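You operate a simulated robot arm through the tools that you are given. There is no shell and no other tool. Be economical: measure what you need, move in short steps, check, and stop when the job is done.

You run a simulated two-armed robot. Do the job below in one go: nothing can be reset, and whatever is moved stays where it is left.

TASK
Open the glass door, take the teal jar from the top of the packing bench and leave it on the post shelf of the outgoing cabinet, then shut the door. Take the yellow pad and put it on the proof card on the top of the stone slab. Open the top guard of unit three. Any order will do. Set down upright: jar, yellow pad.

The check looks at the end state, three seconds after you hand in, the way a careful person would. Anything else that was tipped, shoved, dropped, spilled or broken makes it a failure.

THE ROBOT
Two 7-joint arms with two-finger parallel grippers on one trunk, on a base that drives. Base frame: it is fixed to the floor where the robot stands at the start and does not move with it; the origin is under the middle of the robot, x ahead of it, y to its left, z up. Readings come in mm, degrees, newtons and seconds.
The left shoulder is at the start at [70, 188, 1123], the right one opposite. With the tool pointing down near the work surface each hand reaches from about 340 to 800 mm from the robot's upright axis, wherever it stands, measured 20 degrees to its own side. Places, roughly: glass door [800, -400, 1000]; post shelf of the outgoing cabinet [900, -500, 500]; proof card [-1000, -3000, 1000]; top guard of unit three [-4900, -2800, 1000]; yellow pad [-1000, -3000, 1000]. Payload 3.91 kg a hand.
Tool frame (each hand has its own): the origin (TCP) lies between the finger pads and is the grasp point; the fingertips stand 30 mm ahead of it; z points along the fingers, y is the line along which they close. The gripper opens to 110 mm. The fingers are 20 mm wide and 10 mm thick; the gripper's body (48 by 112 mm) begins 55 mm behind the TCP.
Orientation is that of the tool frame in the base frame, as a unit quaternion [x, y, z, w]. With the fingers straight down and closing along the base's y, the tool's x points along the base's -x, its y along +y and its z along -z.

THE INTERFACE
- The arms move only by the tool jog_arm. It takes "left_moves", "right_moves" or both (then of equal length, played together; a hand with none holds still); each is text: rows parted by semicolons, each of 7 numbers parted by spaces: the turn, a rotation vector about the tool's x, y, z in degrees, then the shift along the tool's x, y, z in m, then the closure in counts, from 0 (fully open) to 255 (shut). In form: ax ay az dx dy dz grip; .... A call has 1 to 12 rows; each row shifts and turns the commanded pose from where the row before left it, along the tool's axes as they then stand. Rows are played at 5 a second. More than 50 mm and 8.6 degrees between two rows, or a gripper value outside its range, and nothing of the call is played. A pose out of reach is approached as far as the arm can. The call stops where the force on the tool passes 40 N (or 10 N more than at its start, if that is more) or the arm is blocked; 0.2 s more then pass. The fingers move at their own pace (about 72 mm/s each) and stop on an object; they squeeze with about 44 N. The grip force told is the motor's: it shows also when the fingers shut on nothing. Time passes only in rows, and 0.2 s behind the last, so rows that do not move let the fingers close. The reply holds the time, the measured pose of the TCP, the force on the tool along the base axes, the opening and the grip force, in the units named above and with some noise, with the torque about the TCP (base axes, N m) and any sound that the robot's microphone picked up, and new pictures: "pictures" is both (left out), scene, wrist or none (wrist: the cameras of the hands that moved).
- Cameras (640 x 400 px; columns grow to the right, rows downward): "scene" is now at [140.3, -19.7, 1355.4]; the picture's right is [-0.19, -0.98, 0.00], its down [-0.53, 0.11, -0.84] and it looks along [0.82, -0.16, -0.54] (base axes); focal length 226 px, centre (320, 200). "left" rides on the left gripper at [72, -17, -103] in its tool frame; the picture's right is [0.23, 0.97, 0.00], its down [-0.76, 0.18, -0.62] and it looks along [-0.61, 0.14, 0.78] (tool axes); focal length 222 px, centre (320, 200). "right" rides on the right gripper at [72, 17, -103] in its tool frame; the picture's right is [-0.23, 0.97, 0.00], its down [-0.76, -0.18, -0.62] and it looks along [-0.61, -0.14, 0.78] (tool axes); focal length 222 px, centre (320, 200). There is no depth. A picture from a camera that has moved, and an enlarged one, comes with that camera's place and axes in the base frame and with its lens.
- slide_trunk(by): slides the trunk up (or, below 0, down) by that many mm; the arms and the scene camera ride with it, the base frame stays. It gives what a move gives, with no picture.
- roll_base(legs): drives the robot by 1 to 6 legs, each [ahead, turn to the left] in mm and degrees, along the robot's own axes; the way and the turn of a leg run together, so that a leg with both is an arc; at most 1500 mm and 180 degrees a leg. The arms and the cameras ride along, it lands a little off, and it stops where it bumps. It gives what a move gives, and a new picture of the scene camera.
- turn_head(pan, tilt): turns the head with the scene camera to pan (to the left, within 86 degrees either way) and tilt (down, from -29 to 69), counted from straight ahead of the robot. It gives what a move gives, and a new picture of the scene camera.
- zoom(camera, box): a new picture of the part [left, top, right, bottom] of that camera's present view, enlarged. The clock stands still meanwhile.
- close_job(): hands the job in; it is judged then, once.

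Go step by step. Nothing tells you exact positions but the pictures and the camera data: compare them with the known pose of the tool, close in by small moves and look again before you grip or let go. The budget is 165 turns and 260 pictures, counting those below and the enlarged ones. Unless the task says otherwise, let go and move clear before handing in.

The tools are called after "Emit:" by a JSON object that holds its "method" and its "body". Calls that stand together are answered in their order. jog_arm: Moves the arms, as the interface text tells. Its arguments: {"type":"object","properties":{"left_moves":{"type":"string"},"right_moves":{"type":"string"},"pictures":{"type":"string","enum":["both","scene","wrist","none"]}},"required":[]} The other tools are called the same way: slide_trunk (by) slides the trunk up or down; roll_base (legs) drives the base; turn_head (pan, tilt) turns the head that bears the scene camera; zoom (camera, box) takes an enlarged picture of a part of a camera's view; close_job () hands the job in.

At the start:

```text
clock: 0.0
left_eef_pos: [589.8, 187.8, 1177.1]
left_orientation: [0.0, 1.0, -0.001, 0.0]
left_force: [-0.7, 0.0, 0.5]
left_moment: [-0.02, 0.02, -0.02]
left_gripper_width: 110.1
left_grasp_force: 0.0
right_eef_pos: [554.5, -304.4, 1201.2]
right_orientation: [0.0, 1.0, 0.0, 0.0]
right_force: [0.2, -0.2, -1.4]
right_moment: [0.03, 0.01, 0.01]
right_gripper_width: 110.1
right_grasp_force: 0.1
trunk travel left (down, up): [-633.0, 307.0]
robot x, y, heading: [-4.6, -7.0, 0.1]
head pan, tilt: [-11.2, 32.9]
```

scene: 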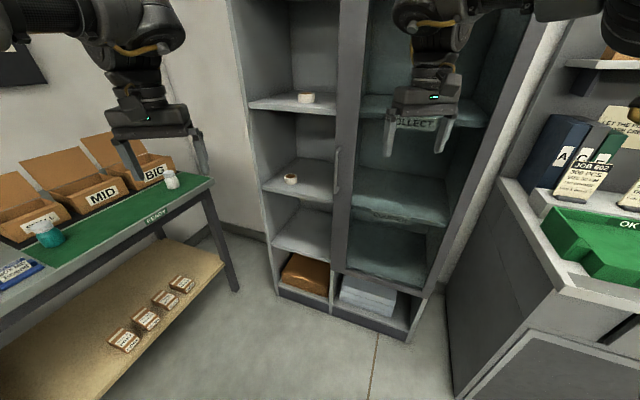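
right: 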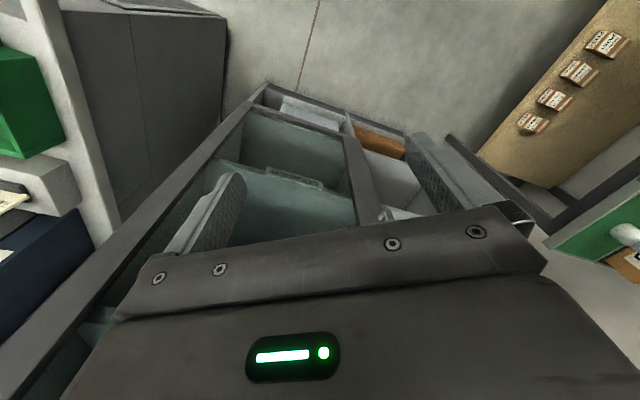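
left: 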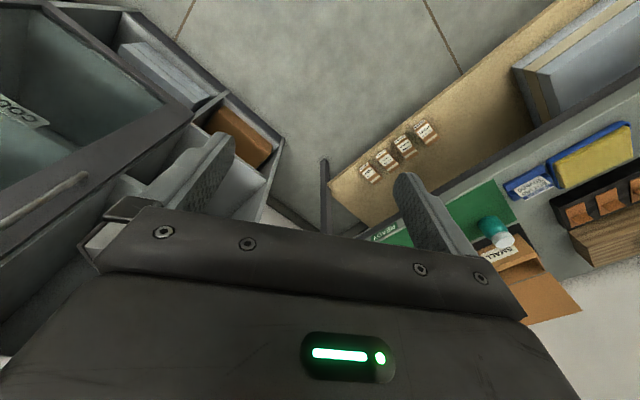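

I see the cabinet ahead with a glass door (handle at its left stile, so hinged on the right), and the packing bench at left with a teal jar. I'll zoom in for labels first.

Emit:
{"method": "zoom", "body": {"camera": "scene", "box": [220, 60, 480, 340]}}

Emit:
{"method": "turn_head", "body": {"pan": 40, "tilt": 35}}

Emit:
{"method": "turn_head", "body": {"pan": -30, "tilt": 20}}

```text
1.43 times, centred on (350, 200) of scene
camera zoom: at [140.3, -19.7, 1355.4], right [-0.19, -0.98, 0.0], down [-0.53, 0.11, -0.84], along [0.82, -0.16, -0.54], focal length 323 px, centre (277, 200)
```

zoom: 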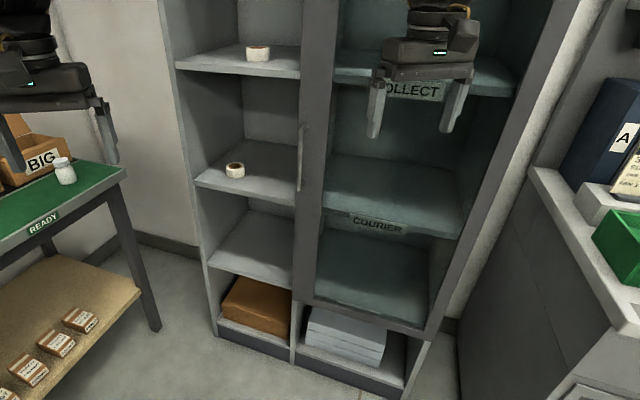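

```text
clock: 1.2
left_eef_pos: [589.1, 188.4, 1178.2]
left_orientation: [0.0, 1.0, 0.0, 0.0]
left_force: [-0.6, 0.3, 0.3]
left_moment: [0.0, 0.03, 0.0]
left_gripper_width: 110.2
left_grasp_force: 0.1
right_eef_pos: [555.1, -304.2, 1201.2]
right_orientation: [-0.001, 1.0, 0.0, 0.0]
right_force: [-0.2, 0.2, 1.2]
right_moment: [0.03, 0.0, -0.01]
right_gripper_width: 110.1
right_grasp_force: 0.0
trunk travel left (down, up): [-633.0, 307.0]
robot x, y, heading: [0.2, -1.5, 0.0]
head pan, tilt: [40.0, 35.0]
camera scene: at [120.4, 54.2, 1352.1], right [0.64, -0.77, 0.0], down [-0.44, -0.37, -0.82], along [0.63, 0.53, -0.57], focal length 226 px, centre (320, 200)
```

scene: 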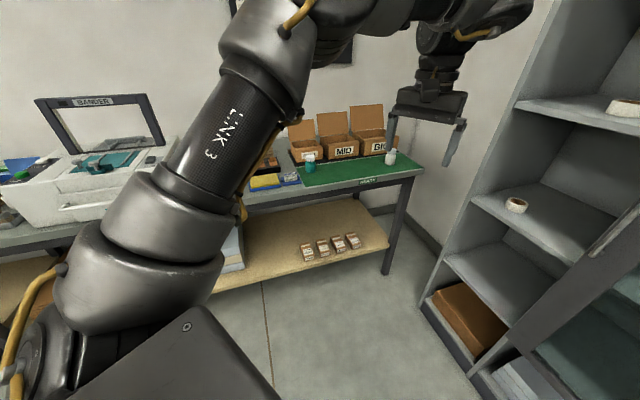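

```text
clock: 2.6
left_eef_pos: [589.6, 187.6, 1178.0]
left_orientation: [0.0, 1.0, -0.001, 0.0]
left_force: [0.7, 0.8, 0.0]
left_moment: [0.0, -0.03, 0.01]
left_gripper_width: 110.2
left_grasp_force: 0.1
right_eef_pos: [555.8, -304.7, 1201.4]
right_orientation: [0.0, 1.0, 0.001, 0.0]
right_force: [0.8, -0.9, -0.1]
right_moment: [-0.04, -0.01, 0.0]
right_gripper_width: 110.3
right_grasp_force: 0.1
trunk travel left (down, up): [-633.0, 307.0]
robot x, y, heading: [2.2, 1.1, 0.2]
head pan, tilt: [-30.0, 20.0]
camera scene: at [133.6, -48.9, 1376.0], right [-0.5, -0.87, 0.0], down [-0.3, 0.17, -0.94], along [0.81, -0.47, -0.34], focal length 226 px, centre (320, 200)
```

scene: 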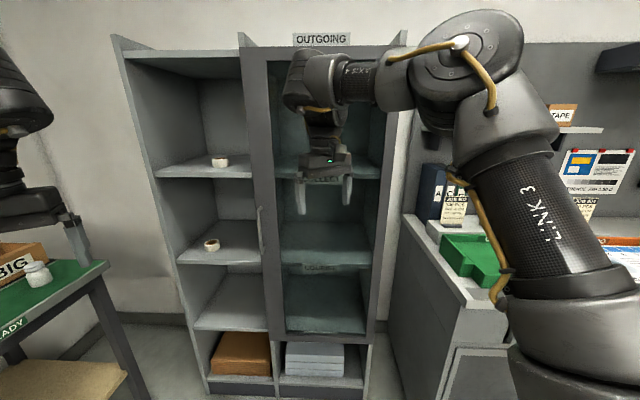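

The cabinet faces me about 30° skewed to the right and the bench lies about 55° to the left; standing near (170, 245) should serve both. I'll level the head ahead and drive there, looking at the bench first.

Emit:
{"method": "turn_head", "body": {"pan": 0, "tilt": 40}}

Emit:
{"method": "roll_base", "body": {"legs": [[0, 55], [280, 0]]}}

```text
clock: 3.6
left_eef_pos: [589.0, 187.7, 1178.2]
left_orientation: [0.0, 1.0, 0.0, 0.0]
left_force: [-0.1, -1.0, -0.1]
left_moment: [0.0, 0.02, -0.02]
left_gripper_width: 109.9
left_grasp_force: 0.0
right_eef_pos: [555.9, -305.0, 1201.4]
right_orientation: [0.0, 1.0, 0.0, 0.0]
right_force: [0.0, 0.6, 0.5]
right_moment: [0.0, 0.02, -0.04]
right_gripper_width: 110.0
right_grasp_force: 0.2
trunk travel left (down, up): [-633.0, 307.0]
robot x, y, heading: [0.6, 3.0, 0.1]
head pan, tilt: [0.0, 40.0]
camera scene: at [137.9, -2.5, 1344.6], right [0.0, -1.0, 0.0], down [-0.64, 0.0, -0.77], along [0.77, 0.0, -0.64], focal length 226 px, centre (320, 200)
```

scene: 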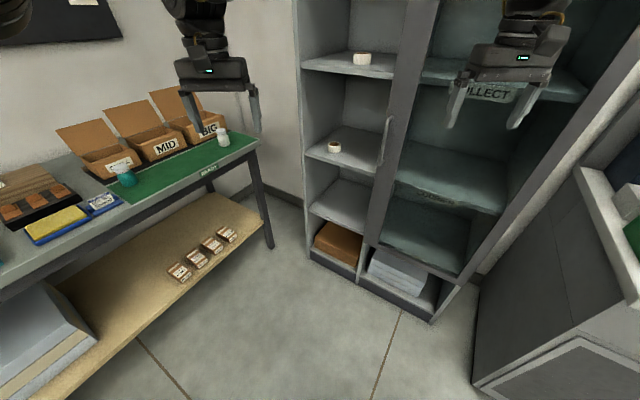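

```text
clock: 8.0
left_eef_pos: [319.3, 825.6, 1178.7]
left_orientation: [-0.474, 0.881, 0.0, 0.0]
left_force: [-0.4, 0.1, -0.1]
left_moment: [-0.03, -0.02, 0.0]
left_gripper_width: 109.9
left_grasp_force: 0.1
right_eef_pos: [712.1, 526.0, 1201.9]
right_orientation: [-0.474, 0.881, -0.001, 0.0]
right_force: [0.4, -0.2, -0.5]
right_moment: [0.02, 0.01, -0.01]
right_gripper_width: 110.0
right_grasp_force: 0.0
trunk travel left (down, up): [-633.0, 307.0]
robot x, y, heading: [154.1, 227.9, 56.7]
head pan, tilt: [0.0, 40.0]
camera scene: at [229.5, 340.9, 1344.7], right [0.83, -0.55, 0.0], down [-0.35, -0.54, -0.77], along [0.42, 0.64, -0.64], focal length 226 px, centre (320, 200)
```

scene: 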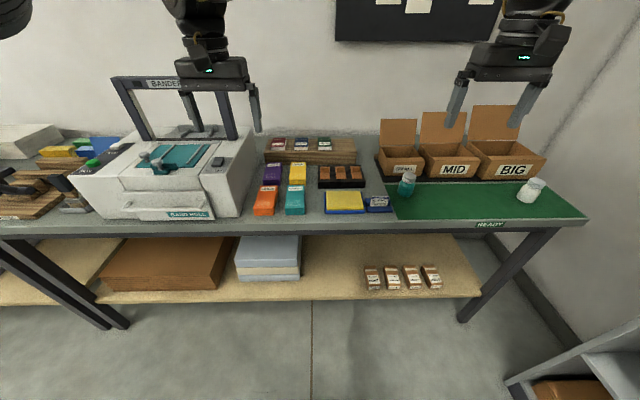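

Bench is square ahead and the teal jar sits at about (812, 697). Zoom on the jar, then turn to face the cabinet.

Emit:
{"method": "zoom", "body": {"camera": "scene", "box": [360, 110, 560, 240]}}

Emit:
{"method": "roll_base", "body": {"legs": [[0, -88.5]]}}

```text
3.08 times, centred on (460, 175) of scene
camera zoom: at [229.5, 340.9, 1344.7], right [0.83, -0.55, 0.0], down [-0.35, -0.54, -0.77], along [0.42, 0.64, -0.64], focal length 696 px, centre (-111, 277)
```

zoom: 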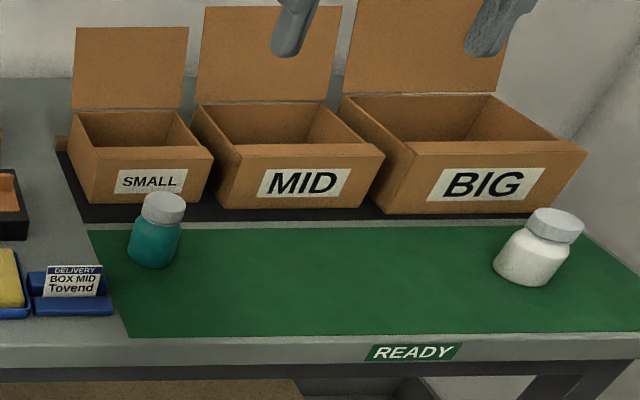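

```text
clock: 12.3
left_eef_pos: [745.8, 55.2, 1178.6]
left_orientation: [0.294, 0.956, 0.0, 0.0]
left_force: [0.2, 1.0, 0.1]
left_moment: [0.01, -0.02, -0.01]
left_gripper_width: 110.1
left_grasp_force: 0.1
right_eef_pos: [440.4, -332.6, 1200.9]
right_orientation: [0.294, 0.956, 0.0, 0.0]
right_force: [-0.5, 0.0, -0.2]
right_moment: [0.01, 0.02, 0.02]
right_gripper_width: 109.9
right_grasp_force: 0.2
trunk travel left (down, up): [-633.0, 307.0]
robot x, y, heading: [154.3, 232.4, -34.1]
head pan, tilt: [0.0, 40.0]
camera scene: at [267.2, 152.7, 1344.6], right [-0.56, -0.83, 0.0], down [-0.53, 0.36, -0.77], along [0.63, -0.43, -0.64], focal length 226 px, centre (320, 200)
```

scene: 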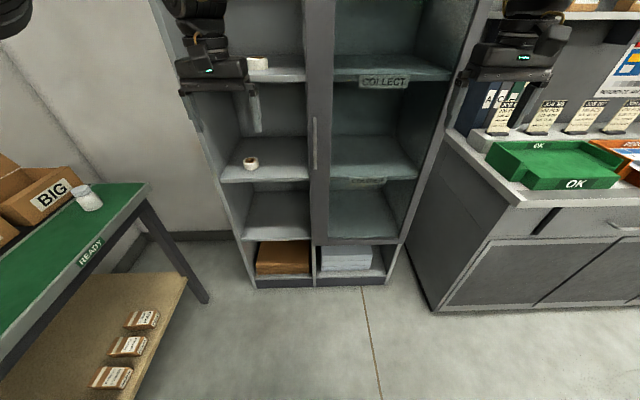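

The cabinet is now square ahead, front about 880 mm off, handle near centre at z≈1000. I'll pitch the right hand forward and move the left arm aside.

Emit:
{"method": "jog_arm", "body": {"right_moves": "0 -8.5 0 0 0 0 0; 0 -8.5 0 0 0 0 0; 0 -8.5 0 0 0.02 0 0; 0 -8.5 0 0 0.02 0 0; 0 -8.5 0 0 0.03 0 0; 0 -8.5 0 0 0.03 0 0; 0 -8.5 0 0 0.03 0 0; 0 -8.5 0 0 0.03 0 0; 0 -8.5 0 0 0.03 0 0; 0 -8.5 0 0 0.03 0 0; 0 -5 0 0 0.02 0 0", "left_moves": "0 0 0 0.02 0.04 0 0; 0 0 0 0.02 0.04 0 0; 0 0 0 0.02 0.04 0 0; 0 0 0 0.02 0.04 0 0; 0 0 0 0.02 0.03 0 0; 0 0 0 0 0 0 0; 0 0 0 0 0 0 0; 0 0 0 0 0 0 0; 0 0 0 0 0 0 0; 0 0 0 0 0 0 0; 0 0 0 0 0 0 0"}}

```text
clock: 14.7
left_eef_pos: [774.7, 270.3, 1179.8]
left_orientation: [0.294, 0.956, -0.001, -0.002]
left_force: [-0.3, -0.8, 0.6]
left_moment: [0.02, -0.02, -0.04]
left_gripper_width: 109.9
left_grasp_force: 0.0
right_eef_pos: [637.8, -235.9, 1240.9]
right_orientation: [0.206, 0.676, -0.207, 0.676]
right_force: [-0.5, 0.2, 1.4]
right_moment: [-0.01, 0.03, -0.03]
right_gripper_width: 110.2
right_grasp_force: 0.0
right hand out of reach, approached as far as the arm can: row 6, 7, 8, 9, 10, 11
trunk travel left (down, up): [-633.0, 307.0]
robot x, y, heading: [151.8, 230.2, -34.1]
head pan, tilt: [0.0, 40.0]
camera scene: at [268.4, 153.4, 1344.5], right [-0.56, -0.83, 0.0], down [-0.53, 0.36, -0.77], along [0.63, -0.43, -0.64], focal length 226 px, centre (320, 200)
camera right: at [560.9, -163.8, 1168.3], right [0.54, 0.81, 0.23], down [-0.62, 0.2, 0.76], along [0.57, -0.55, 0.61], focal length 222 px, centre (320, 200)
camera left: at [705.0, 299.0, 1283.7], right [0.36, 0.93, 0.0], down [0.73, -0.28, 0.62], along [0.58, -0.22, -0.78], focal length 222 px, centre (320, 200)
```

scene: 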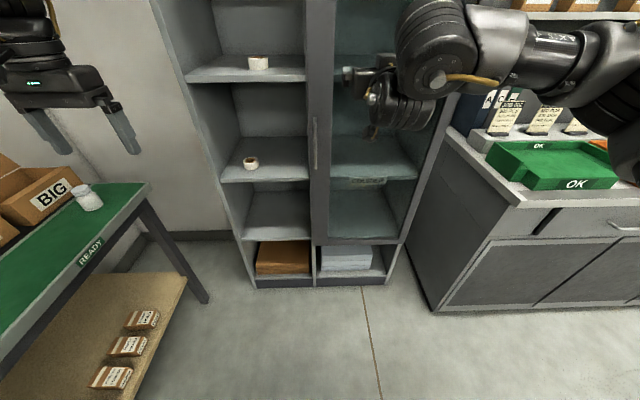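
right: 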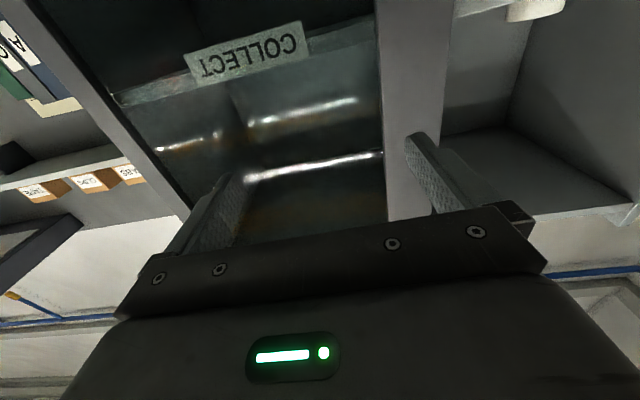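
left: 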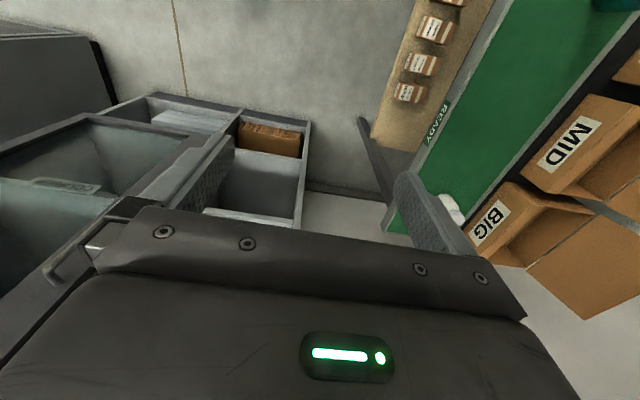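

The forward pose was a bit cramped; I'll extend forward and lower to handle height, which should be within reach.

Emit:
{"method": "jog_arm", "body": {"right_moves": "0 0 0 0 0 0.03 0; 0 0 0 0 0 0.04 0; 0 0 0 0.03 0 0.04 0; 0 0 0 0.04 0 0.03 0; 0 0 0 0.05 0 0 0; 0 0 0 0.05 0 0 0; 0 0 0 0.03 0 0 0; 0 0 0 0 0 0 0"}}

```text
clock: 16.5
left_eef_pos: [773.4, 270.9, 1181.3]
left_orientation: [0.293, 0.956, 0.001, 0.0]
left_force: [-0.2, 0.4, -0.5]
left_moment: [0.02, 0.02, 0.03]
left_gripper_width: 109.7
left_grasp_force: 0.2
right_eef_pos: [750.9, -317.0, 1041.7]
right_orientation: [0.208, 0.676, -0.208, 0.676]
right_force: [0.6, -0.2, 0.8]
right_moment: [0.0, 0.02, -0.02]
right_gripper_width: 110.2
right_grasp_force: 0.0
trunk travel left (down, up): [-633.0, 307.0]
robot x, y, heading: [150.0, 231.8, -34.3]
head pan, tilt: [0.0, 40.0]
camera scene: at [266.9, 153.0, 1344.6], right [-0.56, -0.83, 0.0], down [-0.53, 0.36, -0.77], along [0.63, -0.43, -0.64], focal length 226 px, centre (320, 200)
camera right: at [675.1, -244.5, 968.1], right [0.55, 0.81, 0.23], down [-0.62, 0.2, 0.76], along [0.57, -0.56, 0.61], focal length 222 px, centre (320, 200)
```

scene: 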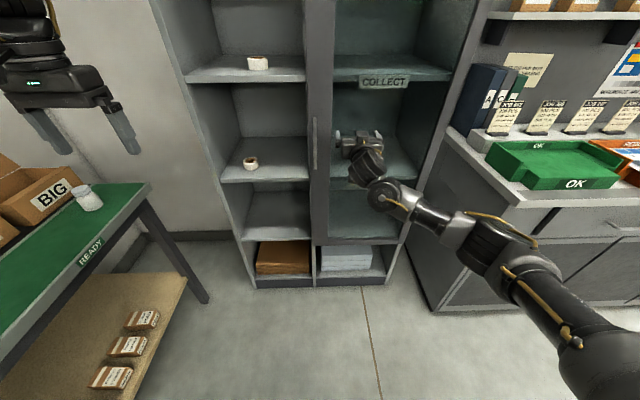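
right: 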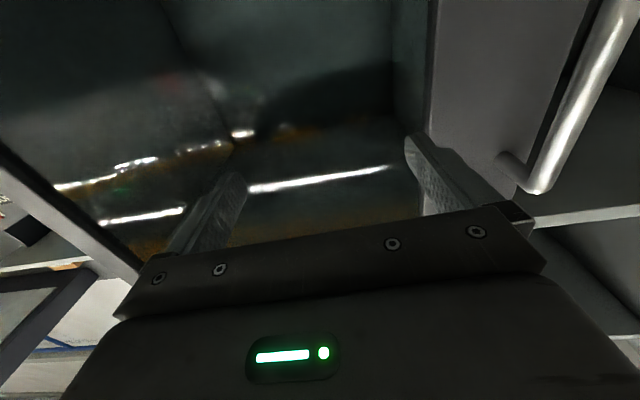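

The handle bar appears to be at about 818 mm ahead, 17 mm right-of-centre to the left, z 900–1095. I back off 50 mm, shift left 132 mm, lower 40 mm and look.

Emit:
{"method": "jog_arm", "body": {"right_moves": "0 0 0 0 0 -0.05 0; 0 0 0 0.01 0.044 0 0; 0 0 0 0.015 0.044 0 0; 0 0 0 0.015 0.044 0 0; 0 0 0 0 0 0 0"}}

```text
clock: 17.7
left_eef_pos: [773.9, 271.5, 1180.8]
left_orientation: [0.294, 0.956, -0.001, 0.001]
left_force: [0.1, -0.4, -0.1]
left_moment: [0.01, 0.0, -0.02]
left_gripper_width: 109.9
left_grasp_force: 0.1
right_eef_pos: [784.6, -176.8, 997.7]
right_orientation: [0.208, 0.676, -0.207, 0.676]
right_force: [-0.1, 0.0, 0.1]
right_moment: [0.0, -0.01, 0.01]
right_gripper_width: 109.9
right_grasp_force: 0.1
trunk travel left (down, up): [-633.0, 307.0]
robot x, y, heading: [151.9, 228.8, -34.3]
head pan, tilt: [0.0, 40.0]
camera scene: at [267.3, 151.9, 1344.5], right [-0.56, -0.83, 0.0], down [-0.53, 0.36, -0.77], along [0.63, -0.43, -0.64], focal length 226 px, centre (320, 200)
camera right: at [709.3, -105.3, 924.6], right [0.55, 0.8, 0.23], down [-0.61, 0.2, 0.76], along [0.57, -0.56, 0.61], focal length 222 px, centre (320, 200)
```

scene: 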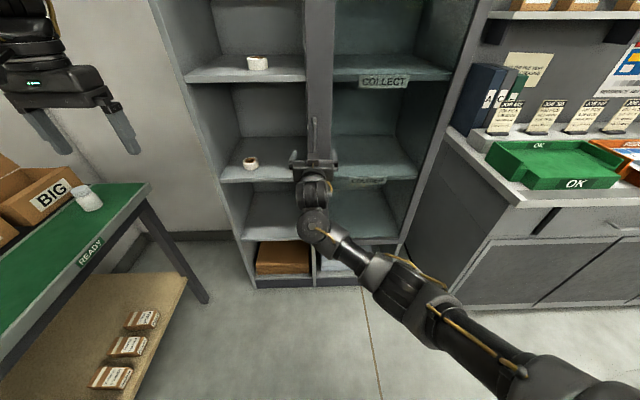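
right: 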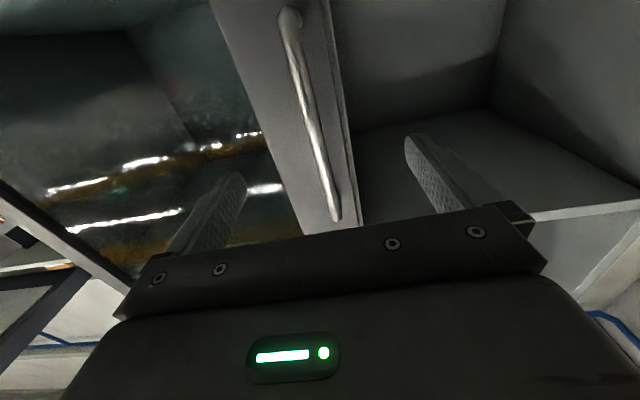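

The bar is centred between the fingers. Advance ~57 mm and close.

Emit:
{"method": "jog_arm", "body": {"right_moves": "0 0 0 0 0 0.02 0; 0 0 0 0 0 0.02 0; 0 0 0 0 0 0.017 0; 0 0 0 0 0 0 0", "pictures": "wrist"}}

```text
clock: 18.7
left_eef_pos: [772.6, 270.3, 1181.8]
left_orientation: [0.293, 0.956, 0.001, 0.0]
left_force: [-0.3, -0.1, -0.3]
left_moment: [0.03, 0.02, 0.01]
left_gripper_width: 110.0
left_grasp_force: 0.1
right_eef_pos: [833.9, -208.2, 1000.3]
right_orientation: [0.208, 0.675, -0.207, 0.677]
right_force: [-0.5, -0.9, -0.4]
right_moment: [0.03, 0.02, -0.01]
right_gripper_width: 110.1
right_grasp_force: 0.2
trunk travel left (down, up): [-633.0, 307.0]
robot x, y, heading: [151.8, 227.9, -34.4]
head pan, tilt: [0.0, 40.0]
camera right: at [757.8, -135.4, 926.7], right [0.55, 0.81, 0.23], down [-0.62, 0.2, 0.76], along [0.57, -0.56, 0.61], focal length 222 px, centre (320, 200)
```

right: 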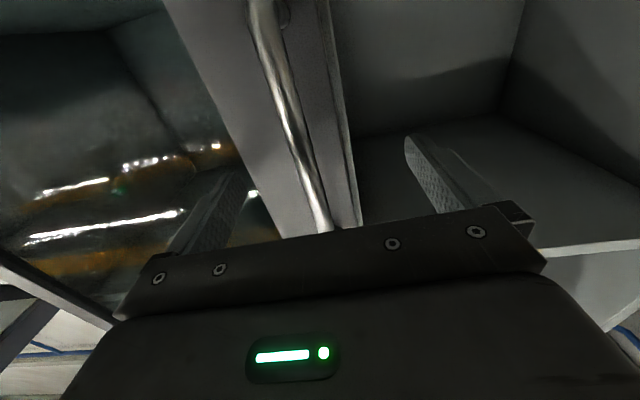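

Emit:
{"method": "jog_arm", "body": {"right_moves": "0 0 0 0 -0.006 0 120; 0 0 0 0 0 0 200; 0 0 0 0 0 0 255; 0 0 0 0 0 0 255; 0 0 0 0 0 0 255", "pictures": "wrist"}}

```text
clock: 19.9
left_eef_pos: [774.2, 272.9, 1181.8]
left_orientation: [0.294, 0.956, 0.0, 0.0]
left_force: [0.1, 0.0, 0.3]
left_moment: [-0.02, -0.03, 0.0]
left_gripper_width: 110.1
left_grasp_force: 0.0
right_eef_pos: [830.9, -209.8, 1002.1]
right_orientation: [0.208, 0.676, -0.208, 0.676]
right_force: [2.8, 3.8, -1.4]
right_moment: [0.13, -0.02, 0.07]
right_gripper_width: 11.7
right_grasp_force: 45.2
trunk travel left (down, up): [-633.0, 307.0]
robot x, y, heading: [153.6, 231.5, -34.1]
head pan, tilt: [0.0, 40.0]
camera right: at [754.3, -138.4, 927.7], right [0.55, 0.81, 0.23], down [-0.61, 0.2, 0.76], along [0.57, -0.56, 0.61], focal length 222 px, centre (320, 200)
```

right: 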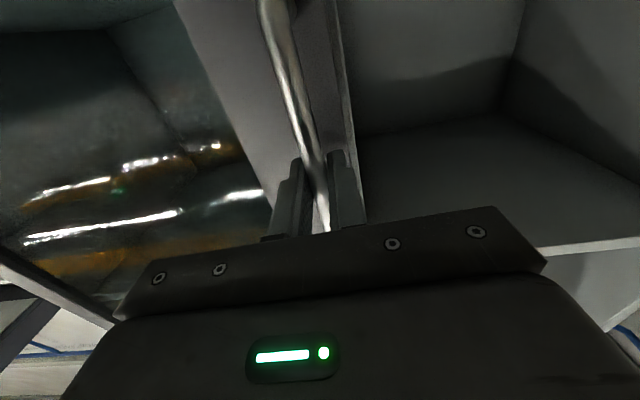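

Bar gripped (11.7 mm). Now pull along the hinge arc (radius ≈415 mm), turning the hand with the door, 12° first.

Emit:
{"method": "jog_arm", "body": {"right_moves": "-2 0 0 0 -0.002 -0.0145 255; -3 0 0 0 -0.0033 -0.0217 255; -3 0 0 0 -0.0033 -0.0217 255; -3 0 0 0 -0.0033 -0.0217 255; 0 0 0 0 0 0 255", "pictures": "both"}}

```text
clock: 21.1
left_eef_pos: [775.7, 272.6, 1179.3]
left_orientation: [0.294, 0.956, 0.0, -0.001]
left_force: [-0.1, 0.5, 0.5]
left_moment: [0.05, 0.01, 0.01]
left_gripper_width: 109.9
left_grasp_force: 0.0
right_eef_pos: [758.0, -183.0, 1000.8]
right_orientation: [0.142, 0.694, -0.143, 0.691]
right_force: [2.7, 8.6, -12.4]
right_moment: [0.13, -0.16, 0.05]
right_gripper_width: 11.8
right_grasp_force: 44.9
trunk travel left (down, up): [-633.0, 307.0]
robot x, y, heading: [147.6, 232.6, -34.0]
head pan, tilt: [0.0, 40.0]
camera scene: at [270.1, 153.7, 1344.3], right [-0.56, -0.83, 0.0], down [-0.53, 0.36, -0.77], along [0.63, -0.43, -0.64], focal length 226 px, centre (320, 200)
camera right: at [667.2, -126.5, 928.3], right [0.38, 0.9, 0.23], down [-0.64, 0.08, 0.76], along [0.67, -0.44, 0.6], focal length 222 px, centre (320, 200)
```

scene: 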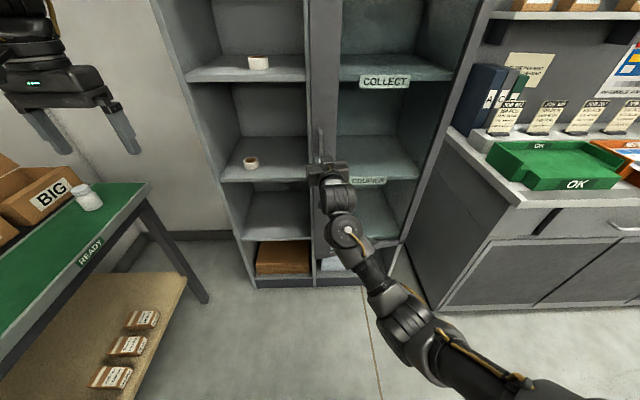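
right: 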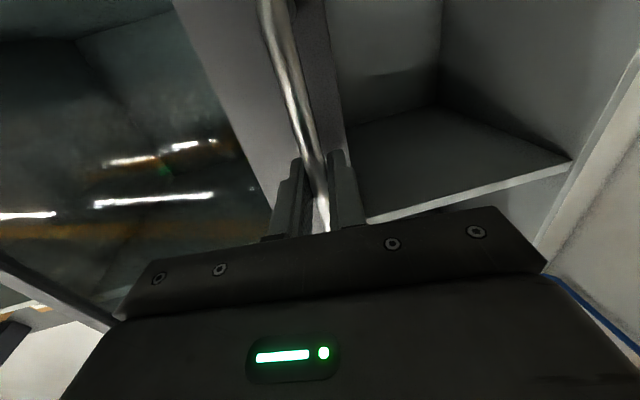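

The door moves freely. Continue another 30°.

Emit:
{"method": "jog_arm", "body": {"right_moves": "-4 0 0 0 -0.0043 -0.029 255; -4 0 0 0 -0.0043 -0.029 255; -4 0 0 0 -0.0043 -0.029 255; -4 0 0 0 -0.0043 -0.029 255; -4 0 0 0 -0.0043 -0.029 255; -4 0 0 0 -0.0043 -0.029 255; -4 0 0 0 -0.0043 -0.029 255; 0 0 0 0 0 0 255", "pictures": "both"}}

```text
clock: 22.9
left_eef_pos: [774.6, 269.9, 1180.8]
left_orientation: [0.294, 0.956, -0.001, -0.001]
left_force: [-0.3, -0.7, -0.1]
left_moment: [-0.01, 0.02, -0.01]
left_gripper_width: 110.0
left_grasp_force: 0.0
right_eef_pos: [552.5, -176.2, 1000.4]
right_orientation: [-0.029, 0.706, 0.03, 0.707]
right_force: [0.8, -6.1, 0.5]
right_moment: [-0.08, 0.11, -0.11]
right_gripper_width: 11.8
right_grasp_force: 45.1
trunk travel left (down, up): [-633.0, 307.0]
robot x, y, heading: [155.4, 230.6, -34.2]
head pan, tilt: [0.0, 40.0]
camera scene: at [268.5, 152.0, 1344.5], right [-0.56, -0.83, 0.0], down [-0.53, 0.36, -0.77], along [0.63, -0.43, -0.64], focal length 226 px, centre (320, 200)
camera right: at [447.0, -167.7, 927.6], right [-0.08, 0.97, 0.23], down [-0.61, -0.23, 0.76], along [0.79, -0.08, 0.61], focal length 222 px, centre (320, 200)
```

scene: 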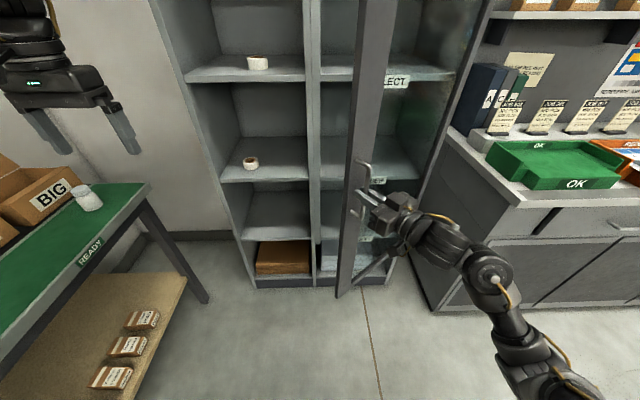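
right: 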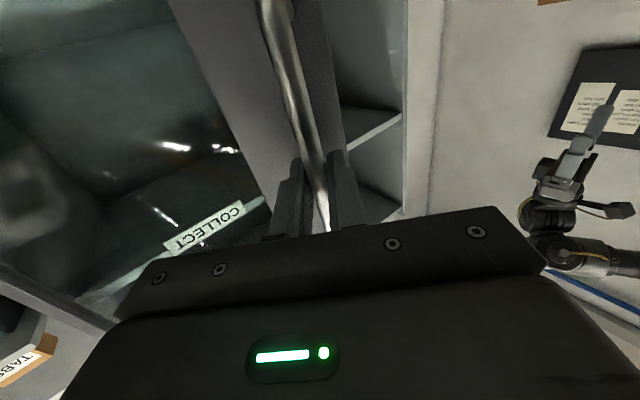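

About 40° open with little force. Continue 32° more.

Emit:
{"method": "jog_arm", "body": {"right_moves": "-4 0 0 0 -0.0043 -0.029 255; -4 0 0 0 -0.0043 -0.029 255; -4 0 0 0 -0.0043 -0.029 255; -4 0 0 0 -0.0043 -0.029 255; -4 0 0 0 -0.0043 -0.029 255; -4 0 0 0 -0.0043 -0.029 255; -4 0 0 0 -0.0043 -0.029 255; -4 0 0 0 -0.0043 -0.029 255; 0 0 0 0 0 0 255", "pictures": "scene"}}

```text
clock: 24.9
left_eef_pos: [773.4, 270.9, 1180.5]
left_orientation: [0.295, 0.956, 0.0, 0.0]
left_force: [-1.1, 1.1, -0.9]
left_moment: [-0.03, 0.01, -0.01]
left_gripper_width: 109.9
left_grasp_force: 0.0
right_eef_pos: [345.4, -279.6, 1001.5]
right_orientation: [-0.223, 0.672, 0.226, 0.669]
right_force: [-2.8, 2.7, -11.4]
right_moment: [-0.72, 0.43, 0.08]
right_gripper_width: 11.7
right_grasp_force: 45.0
trunk travel left (down, up): [-633.0, 307.0]
robot x, y, heading: [151.7, 229.4, -34.3]
head pan, tilt: [0.0, 40.0]
camera scene: at [267.4, 152.5, 1344.2], right [-0.56, -0.83, 0.0], down [-0.53, 0.36, -0.77], along [0.63, -0.43, -0.64], focal length 226 px, centre (320, 200)
```

scene: 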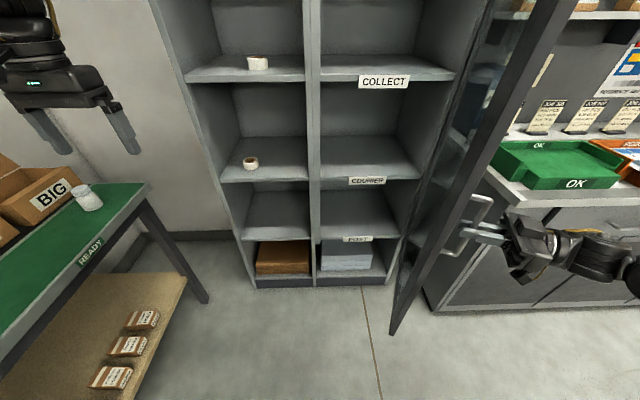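

The POST label is now visible on the lowest shelf. Push 16° further open.

Emit:
{"method": "jog_arm", "body": {"right_moves": "-4 0 0 0 -0.0043 -0.029 255; -4 0 0 0 -0.0043 -0.029 255; -4 0 0 0 -0.0043 -0.029 255; -4 0 0 0 -0.0043 -0.029 255; 0 0 0 0 0 0 255", "pictures": "scene"}}

```text
clock: 25.6
left_eef_pos: [772.7, 270.4, 1181.3]
left_orientation: [0.295, 0.956, 0.0, 0.0]
left_force: [0.3, 0.1, 0.1]
left_moment: [0.04, 0.03, -0.02]
left_gripper_width: 110.2
left_grasp_force: 0.1
right_eef_pos: [293.0, -333.5, 1001.7]
right_orientation: [-0.283, 0.648, 0.287, 0.647]
right_force: [-10.4, 8.3, -2.0]
right_moment: [0.13, -0.6, -0.1]
right_gripper_width: 11.6
right_grasp_force: 45.4
trunk travel left (down, up): [-633.0, 307.0]
robot x, y, heading: [150.9, 232.3, -34.3]
head pan, tilt: [0.0, 40.0]
stopped in row 3 (right hand): the force on the tool passed its limit at 42 N (the readings are from after the stop); the commanded pose is now the measured one
camera scene: at [265.5, 153.9, 1345.1], right [-0.56, -0.83, 0.0], down [-0.53, 0.36, -0.77], along [0.63, -0.43, -0.64], focal length 226 px, centre (320, 200)
```

scene: 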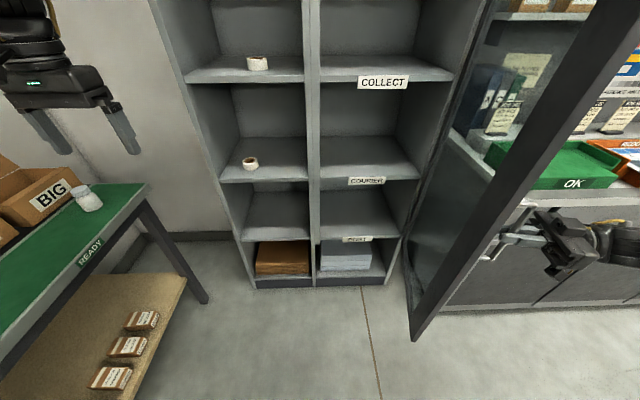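

Door stands ~83° open, enough. Release the handle and back the hand off to the door's outer side, then drive back to clear the door.

Emit:
{"method": "jog_arm", "body": {"right_moves": "0 0 0 0 0 0 128; 0 0 0 0 0 0 128; 0 0 0 0 0 0 128; 0 0 0 0 0 -0.03 128; 0 0 0 0 0 -0.04 128; 0 0 0 0 0 -0.04 128; 0 0 0 0 0 0 128", "pictures": "scene"}}

Emit:
{"method": "roll_base", "body": {"legs": [[-320, 0]]}}

```text
clock: 27.2
left_eef_pos: [774.4, 270.9, 1180.0]
left_orientation: [0.294, 0.956, 0.0, 0.0]
left_force: [-0.2, 0.2, 0.0]
left_moment: [0.01, 0.0, 0.01]
left_gripper_width: 110.1
left_grasp_force: 0.1
right_eef_pos: [219.7, -415.9, 1001.4]
right_orientation: [-0.282, 0.649, 0.286, 0.647]
right_force: [-0.5, -0.6, -0.1]
right_moment: [0.02, -0.03, -0.03]
right_gripper_width: 54.7
right_grasp_force: 0.1
trunk travel left (down, up): [-633.0, 307.0]
robot x, y, heading: [152.9, 231.9, -34.2]
head pan, tilt: [0.0, 40.0]
camera scene: at [266.8, 152.6, 1344.6], right [-0.56, -0.83, 0.0], down [-0.53, 0.36, -0.77], along [0.63, -0.43, -0.64], focal length 226 px, centre (320, 200)
```

scene: 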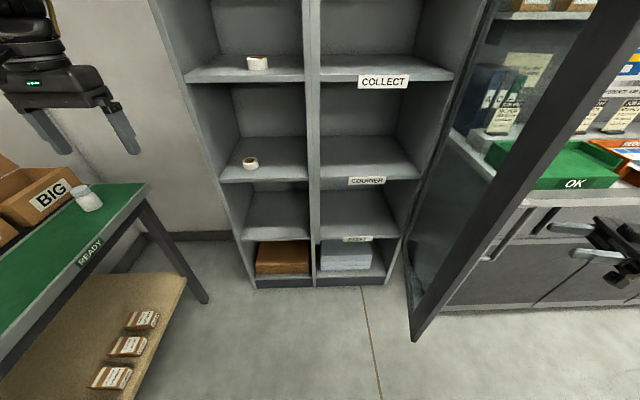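

```text
clock: 29.3
left_eef_pos: [513.2, 449.6, 1180.3]
left_orientation: [0.294, 0.956, 0.0, 0.0]
left_force: [0.1, 0.6, 0.4]
left_moment: [-0.02, 0.02, 0.01]
left_gripper_width: 110.0
left_grasp_force: 0.0
right_eef_pos: [-38.4, -238.9, 1002.0]
right_orientation: [-0.283, 0.648, 0.287, 0.646]
right_force: [-0.2, -0.6, -0.1]
right_moment: [0.01, -0.02, -0.01]
right_gripper_width: 54.7
right_grasp_force: 0.0
trunk travel left (down, up): [-633.0, 307.0]
robot x, y, heading: [-110.8, 411.7, -34.1]
head pan, tilt: [0.0, 40.0]
camera scene: at [6.8, 329.7, 1344.6], right [-0.56, -0.83, 0.0], down [-0.53, 0.36, -0.77], along [0.63, -0.43, -0.64], focal length 226 px, centre (320, 200)
```

scene: 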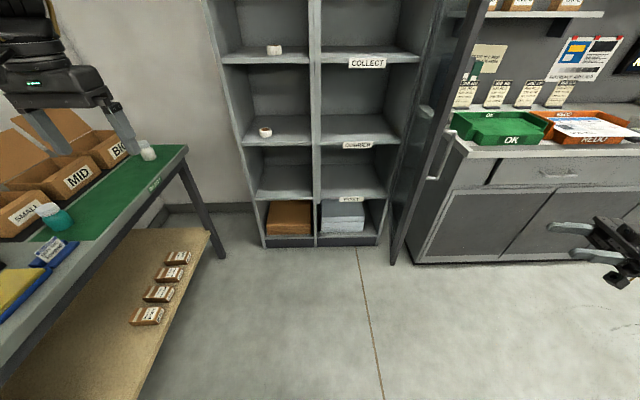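

Now I'll swing the right hand back to point forward and in front of the robot, tucked, then pitch it 40–50° down for the jar.

Emit:
{"method": "jog_arm", "body": {"right_moves": "8.1 0 0 0 0 0.035 0; 8.1 0 0 0 0 0.035 0; 8.1 0 0 0 0 0.035 0; 8.1 0 0 0 0 0.035 0; 8.1 0 0 0 0 0.035 0; 8.2 0 0 0 0.03 0.02 0; 8.2 0 0 0 0.03 0.02 0; 8.2 0 0 0 0.03 0.02 0; 8.2 0 0 0 0.03 0.02 0; 8.2 0 0 0 0.03 0.02 0; 0 8 0 0 0 0.03 0; 0 8 0 0 0 0.03 0", "pictures": "none"}}

Emit:
{"method": "jog_arm", "body": {"right_moves": "0 8 0 0 0 0 0; 0 8 0 0 0 0 0; 0 8 0 0 0 0 0; 0 8 0 0 0 0 0; 0 0 0 0 0 0 0", "pictures": "both"}}

```text
clock: 31.8
left_eef_pos: [514.1, 446.2, 1181.5]
left_orientation: [0.294, 0.956, 0.002, -0.002]
left_force: [0.7, -0.7, -0.1]
left_moment: [0.04, 0.0, -0.02]
left_gripper_width: 109.9
left_grasp_force: 0.0
right_eef_pos: [222.8, -99.6, 970.1]
right_orientation: [0.168, 0.738, -0.292, 0.584]
right_force: [0.8, -0.1, -0.4]
right_moment: [0.01, -0.01, 0.06]
right_gripper_width: 110.1
right_grasp_force: 0.0
right hand out of reach, approached as far as the arm can: row 8
trunk travel left (down, up): [-633.0, 307.0]
robot x, y, heading: [-110.4, 405.9, -34.0]
head pan, tilt: [0.0, 40.0]
stopped in row 12 (right hand): the arm was blocked; the commanded pose is now the measured one
```

```text
clock: 32.2
left_eef_pos: [514.7, 447.3, 1180.3]
left_orientation: [0.293, 0.956, 0.001, -0.002]
left_force: [-0.4, 0.3, 0.3]
left_moment: [0.02, 0.01, 0.03]
left_gripper_width: 109.8
left_grasp_force: 0.0
right_eef_pos: [187.9, -154.1, 970.9]
right_orientation: [0.16, 0.762, -0.373, 0.504]
right_force: [0.6, -0.2, 0.2]
right_moment: [0.0, 0.0, 0.0]
right_gripper_width: 110.1
right_grasp_force: 0.0
right hand out of reach, approached as far as the arm can: row 1, 2
trunk travel left (down, up): [-633.0, 307.0]
robot x, y, heading: [-108.2, 406.8, -33.9]
head pan, tilt: [0.0, 40.0]
stopped in row 2 (right hand): the arm was blocked; the commanded pose is now the measured one
camera scene: at [9.0, 328.0, 1344.2], right [-0.56, -0.83, 0.0], down [-0.53, 0.36, -0.76], along [0.63, -0.43, -0.64], focal length 226 px, centre (320, 200)
camera right: at [97.1, -77.8, 920.3], right [0.7, 0.68, -0.19], down [-0.18, 0.44, 0.88], along [0.69, -0.59, 0.43], focal length 222 px, centre (320, 200)
```

scene: 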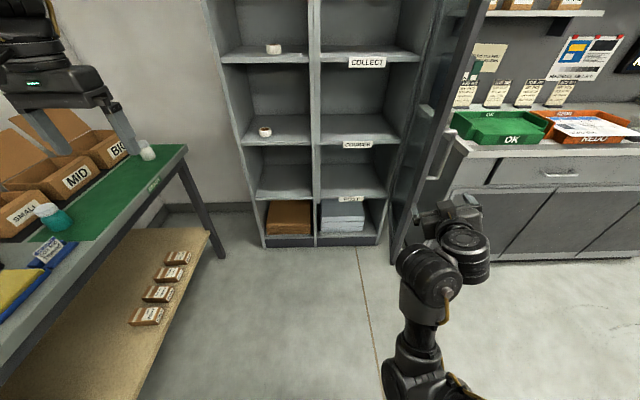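
right: 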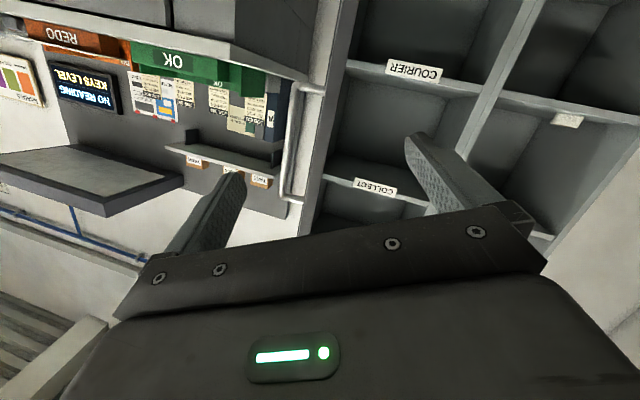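

The arm ran into its wrist limits in this folded pose, and the hand is now tilted. I'll extend it forward and down relative to the shoulder, where pitching should be free.

Emit:
{"method": "jog_arm", "body": {"right_moves": "0 0 0 0.03 0 0.035 0; 0 0 0 0.03 0.01 0.035 0; 0 0 0 0.03 0.01 0.035 0; 0 0 0 0.03 0.01 0.035 0; 0 0 0 0.03 0.01 0.03 0; 0 0 0 0.03 0.01 0.03 0; 0 0 0 0 0 0 0", "pictures": "scene"}}

```text
clock: 33.8
left_eef_pos: [511.9, 449.2, 1181.6]
left_orientation: [0.293, 0.956, -0.001, 0.0]
left_force: [0.2, 0.6, -0.1]
left_moment: [-0.02, 0.01, 0.03]
left_gripper_width: 109.7
left_grasp_force: 0.0
right_eef_pos: [267.3, -287.6, 751.3]
right_orientation: [0.161, 0.761, -0.374, 0.505]
right_force: [0.1, 0.0, 0.7]
right_moment: [0.01, -0.02, -0.01]
right_gripper_width: 109.9
right_grasp_force: 0.0
trunk travel left (down, up): [-633.0, 307.0]
robot x, y, heading: [-104.1, 408.3, -34.1]
head pan, tilt: [0.0, 40.0]
camera scene: at [6.4, 330.5, 1344.7], right [-0.56, -0.83, 0.0], down [-0.53, 0.36, -0.77], along [0.63, -0.43, -0.64], focal length 226 px, centre (320, 200)
```

scene: 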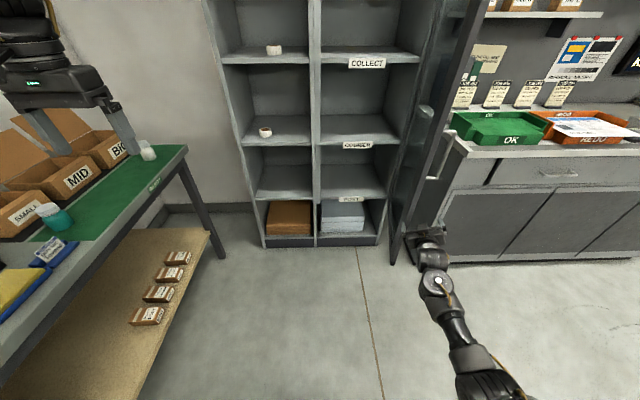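

Hand moves freely now. Shift left/back away from the open door, then correct the tilt to a clean 40° forward-down pose.

Emit:
{"method": "jog_arm", "body": {"right_moves": "0 0 0 -0.0115 0.0366 -0.022 0; 0 0 0 -0.0115 0.0366 -0.022 0; 0 0 0 -0.0115 0.0366 -0.022 0; 0 0 0 -0.0115 0.0366 -0.022 0; -3.7 4.9 3.5 0 0 0 0; -3.7 4.9 3.5 0 0 0 0; -3.7 4.9 3.5 0 0 0 0; -3.7 4.9 3.5 0 0 0 0; -3.7 4.9 3.5 0 0 0 0; 0 0 0 0 0 0 0", "pictures": "scene"}}

```text
clock: 36.0
left_eef_pos: [513.6, 449.1, 1180.9]
left_orientation: [0.292, 0.956, -0.001, -0.001]
left_force: [-0.2, 0.2, -0.7]
left_moment: [0.02, 0.04, -0.01]
left_gripper_width: 110.0
left_grasp_force: 0.1
right_eef_pos: [318.5, -124.7, 750.1]
right_orientation: [0.265, 0.868, -0.127, 0.401]
right_force: [-0.1, 1.7, -1.2]
right_moment: [-0.03, 0.0, -0.03]
right_gripper_width: 110.0
right_grasp_force: 0.1
trunk travel left (down, up): [-633.0, 307.0]
robot x, y, heading: [-107.8, 408.3, -34.1]
head pan, tilt: [0.0, 40.0]
camera scene: at [6.8, 330.1, 1344.6], right [-0.56, -0.83, 0.0], down [-0.53, 0.36, -0.77], along [0.63, -0.43, -0.64], focal length 226 px, centre (320, 200)
```

scene: 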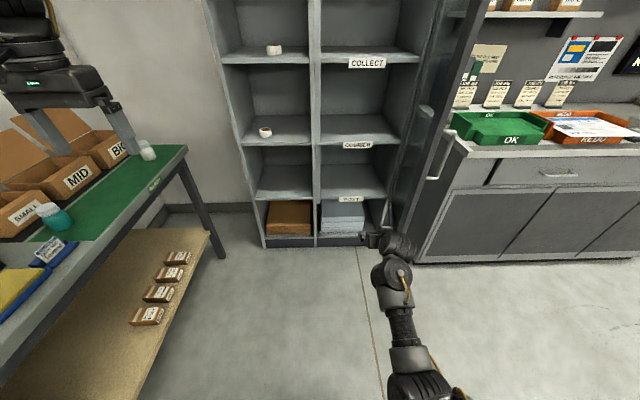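

Clean 40° pose achieved. Raise the trunk so the hand clears the bench top, drive back ahead and turn to the bench.

Emit:
{"method": "slide_trunk", "body": {"by": 230}}

Emit:
{"method": "roll_base", "body": {"legs": [[310, 0], [0, 90.5]]}}

```text
clock: 38.4
left_eef_pos: [513.1, 449.1, 1410.3]
left_orientation: [0.293, 0.956, -0.001, 0.0]
left_force: [0.4, 0.0, 0.0]
left_moment: [0.02, 0.03, -0.03]
left_gripper_width: 109.9
left_grasp_force: 0.0
right_eef_pos: [318.4, -123.7, 978.6]
right_orientation: [0.265, 0.867, -0.128, 0.402]
right_force: [0.1, -0.8, 0.3]
right_moment: [-0.02, -0.03, -0.04]
right_gripper_width: 109.9
right_grasp_force: 0.1
trunk travel left (down, up): [-863.0, 77.0]
robot x, y, heading: [-106.0, 410.4, -34.3]
head pan, tilt: [0.0, 40.0]
```

```text
clock: 44.5
left_eef_pos: [91.8, 847.9, 1410.5]
left_orientation: [-0.484, 0.875, 0.0, 0.0]
left_force: [-0.2, 0.0, 0.9]
left_moment: [0.0, -0.01, 0.0]
left_gripper_width: 110.2
left_grasp_force: 0.1
right_eef_pos: [671.8, 674.0, 979.2]
right_orientation: [-0.44, 0.793, 0.201, 0.371]
right_force: [0.4, -0.1, -0.3]
right_moment: [-0.01, -0.01, 0.0]
right_gripper_width: 109.9
right_grasp_force: 0.1
trunk travel left (down, up): [-863.0, 77.0]
robot x, y, heading: [153.6, 228.9, 57.9]
head pan, tilt: [0.0, 40.0]
camera scene: at [229.5, 342.1, 1574.6], right [0.85, -0.53, 0.0], down [-0.34, -0.54, -0.77], along [0.41, 0.65, -0.64], focal length 226 px, centre (320, 200)
```

scene: 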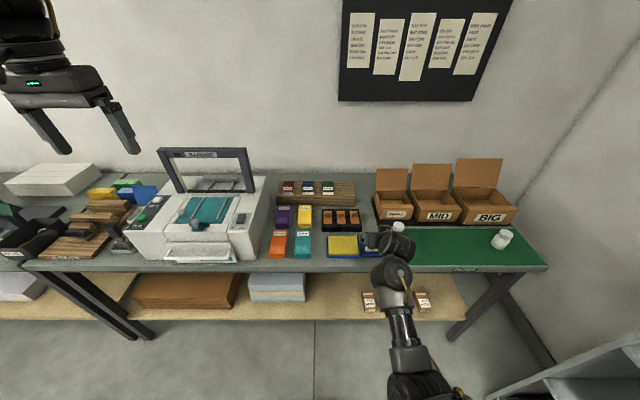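

The jar should be ~95 mm further and ~105 mm right of the TCP. Shift the hand right and look with the wrist camera.

Emit:
{"method": "jog_arm", "body": {"right_moves": "0 0 0 0 -0.035 0 0; 0 0 0 0 -0.035 0 0; 0 0 0 0 -0.035 0 0; 0 0 0 0 0 0 0", "pictures": "both"}}

```text
clock: 45.5
left_eef_pos: [92.0, 850.0, 1410.8]
left_orientation: [-0.484, 0.875, -0.001, 0.001]
left_force: [0.1, -0.1, -0.5]
left_moment: [-0.02, 0.05, 0.0]
left_gripper_width: 110.4
left_grasp_force: 0.0
right_eef_pos: [761.1, 614.8, 979.1]
right_orientation: [-0.44, 0.793, 0.199, 0.371]
right_force: [1.2, -0.7, -0.2]
right_moment: [-0.04, 0.0, 0.01]
right_gripper_width: 109.9
right_grasp_force: 0.0
trunk travel left (down, up): [-863.0, 77.0]
robot x, y, heading: [155.2, 232.1, 58.0]
head pan, tilt: [0.0, 40.0]
camera scene: at [229.2, 342.3, 1574.6], right [0.85, -0.53, 0.0], down [-0.34, -0.54, -0.77], along [0.41, 0.65, -0.64], focal length 226 px, centre (320, 200)
camera right: at [680.1, 517.3, 986.9], right [-0.75, 0.64, 0.16], down [0.15, -0.08, 0.99], along [0.65, 0.76, -0.04], focal length 222 px, centre (320, 200)
```

scene: 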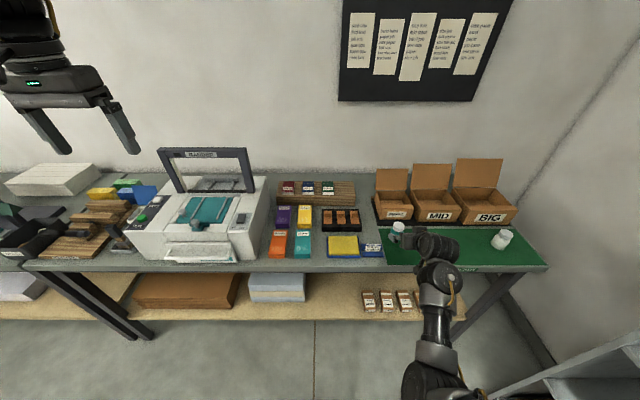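
right: 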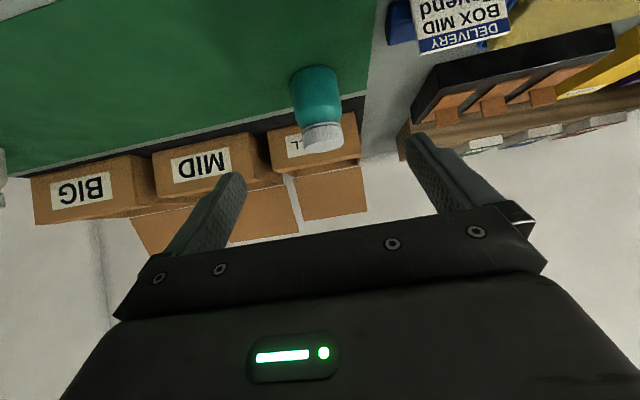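

Jar sits at about (815, 698), bench top z≈850; the tool axis points right at its middle, ~133 mm away. Advance 105 mm and check.

Emit:
{"method": "jog_arm", "body": {"right_moves": "0 0 0 0 0 0.04 0; 0 0 0 0 0 0.035 0; 0 0 0 0 0 0.03 0; 0 0 0 0 0 0 0", "pictures": "both"}}

```text
clock: 46.5
left_eef_pos: [93.5, 849.3, 1411.3]
left_orientation: [-0.484, 0.875, 0.0, 0.0]
left_force: [0.5, -0.2, 0.4]
left_moment: [0.0, -0.01, -0.02]
left_gripper_width: 109.7
left_grasp_force: 0.0
right_eef_pos: [802.9, 687.4, 911.9]
right_orientation: [-0.44, 0.793, 0.2, 0.372]
right_force: [0.0, -0.4, -0.1]
right_moment: [0.03, 0.01, 0.0]
right_gripper_width: 110.1
right_grasp_force: 0.0
trunk travel left (down, up): [-863.0, 77.0]
robot x, y, heading: [154.6, 230.7, 57.6]
head pan, tilt: [0.0, 40.0]
camera scene: at [229.3, 342.0, 1574.6], right [0.85, -0.53, 0.0], down [-0.34, -0.54, -0.77], along [0.41, 0.65, -0.64], focal length 226 px, centre (320, 200)
camera right: at [720.9, 589.6, 921.6], right [-0.75, 0.64, 0.16], down [0.15, -0.08, 0.99], along [0.65, 0.76, -0.04], focal length 222 px, centre (320, 200)
```

scene: 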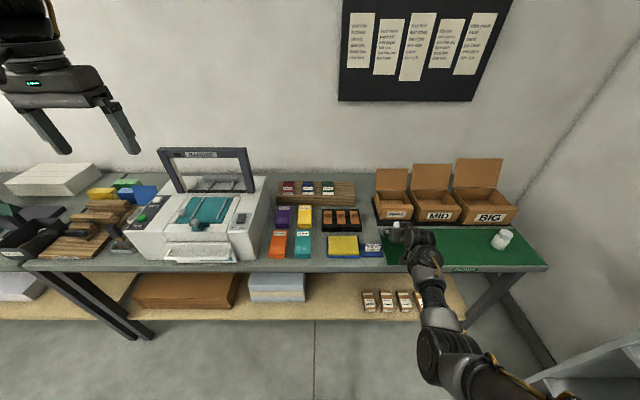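
right: 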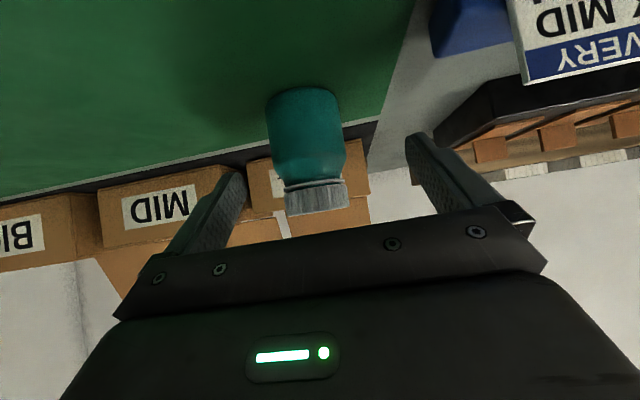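

Emit:
{"method": "jog_arm", "body": {"right_moves": "0 0 0 0.003 -0.003 0.014 0; 0 0 0 0.003 -0.003 0.014 0; 0 0 0 0 0 0 0", "pictures": "wrist"}}

```text
clock: 47.2
left_eef_pos: [91.3, 849.4, 1410.8]
left_orientation: [-0.484, 0.875, 0.0, 0.0]
left_force: [-0.4, -0.3, -0.7]
left_moment: [-0.02, 0.01, 0.02]
left_gripper_width: 109.9
left_grasp_force: 0.0
right_eef_pos: [818.1, 697.1, 889.8]
right_orientation: [-0.44, 0.793, 0.2, 0.371]
right_force: [-0.4, 0.3, 0.0]
right_moment: [-0.02, 0.04, 0.03]
right_gripper_width: 110.1
right_grasp_force: 0.0
trunk travel left (down, up): [-863.0, 77.0]
robot x, y, heading: [154.4, 227.8, 57.7]
head pan, tilt: [0.0, 40.0]
camera right: at [736.9, 599.7, 899.0], right [-0.75, 0.64, 0.16], down [0.15, -0.08, 0.99], along [0.65, 0.76, -0.04], focal length 222 px, centre (320, 200)
```

right: 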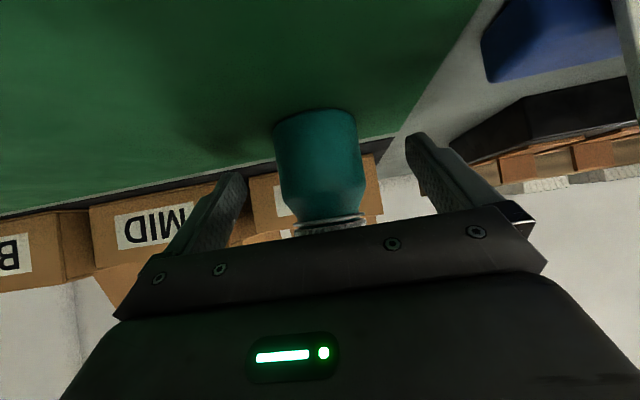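

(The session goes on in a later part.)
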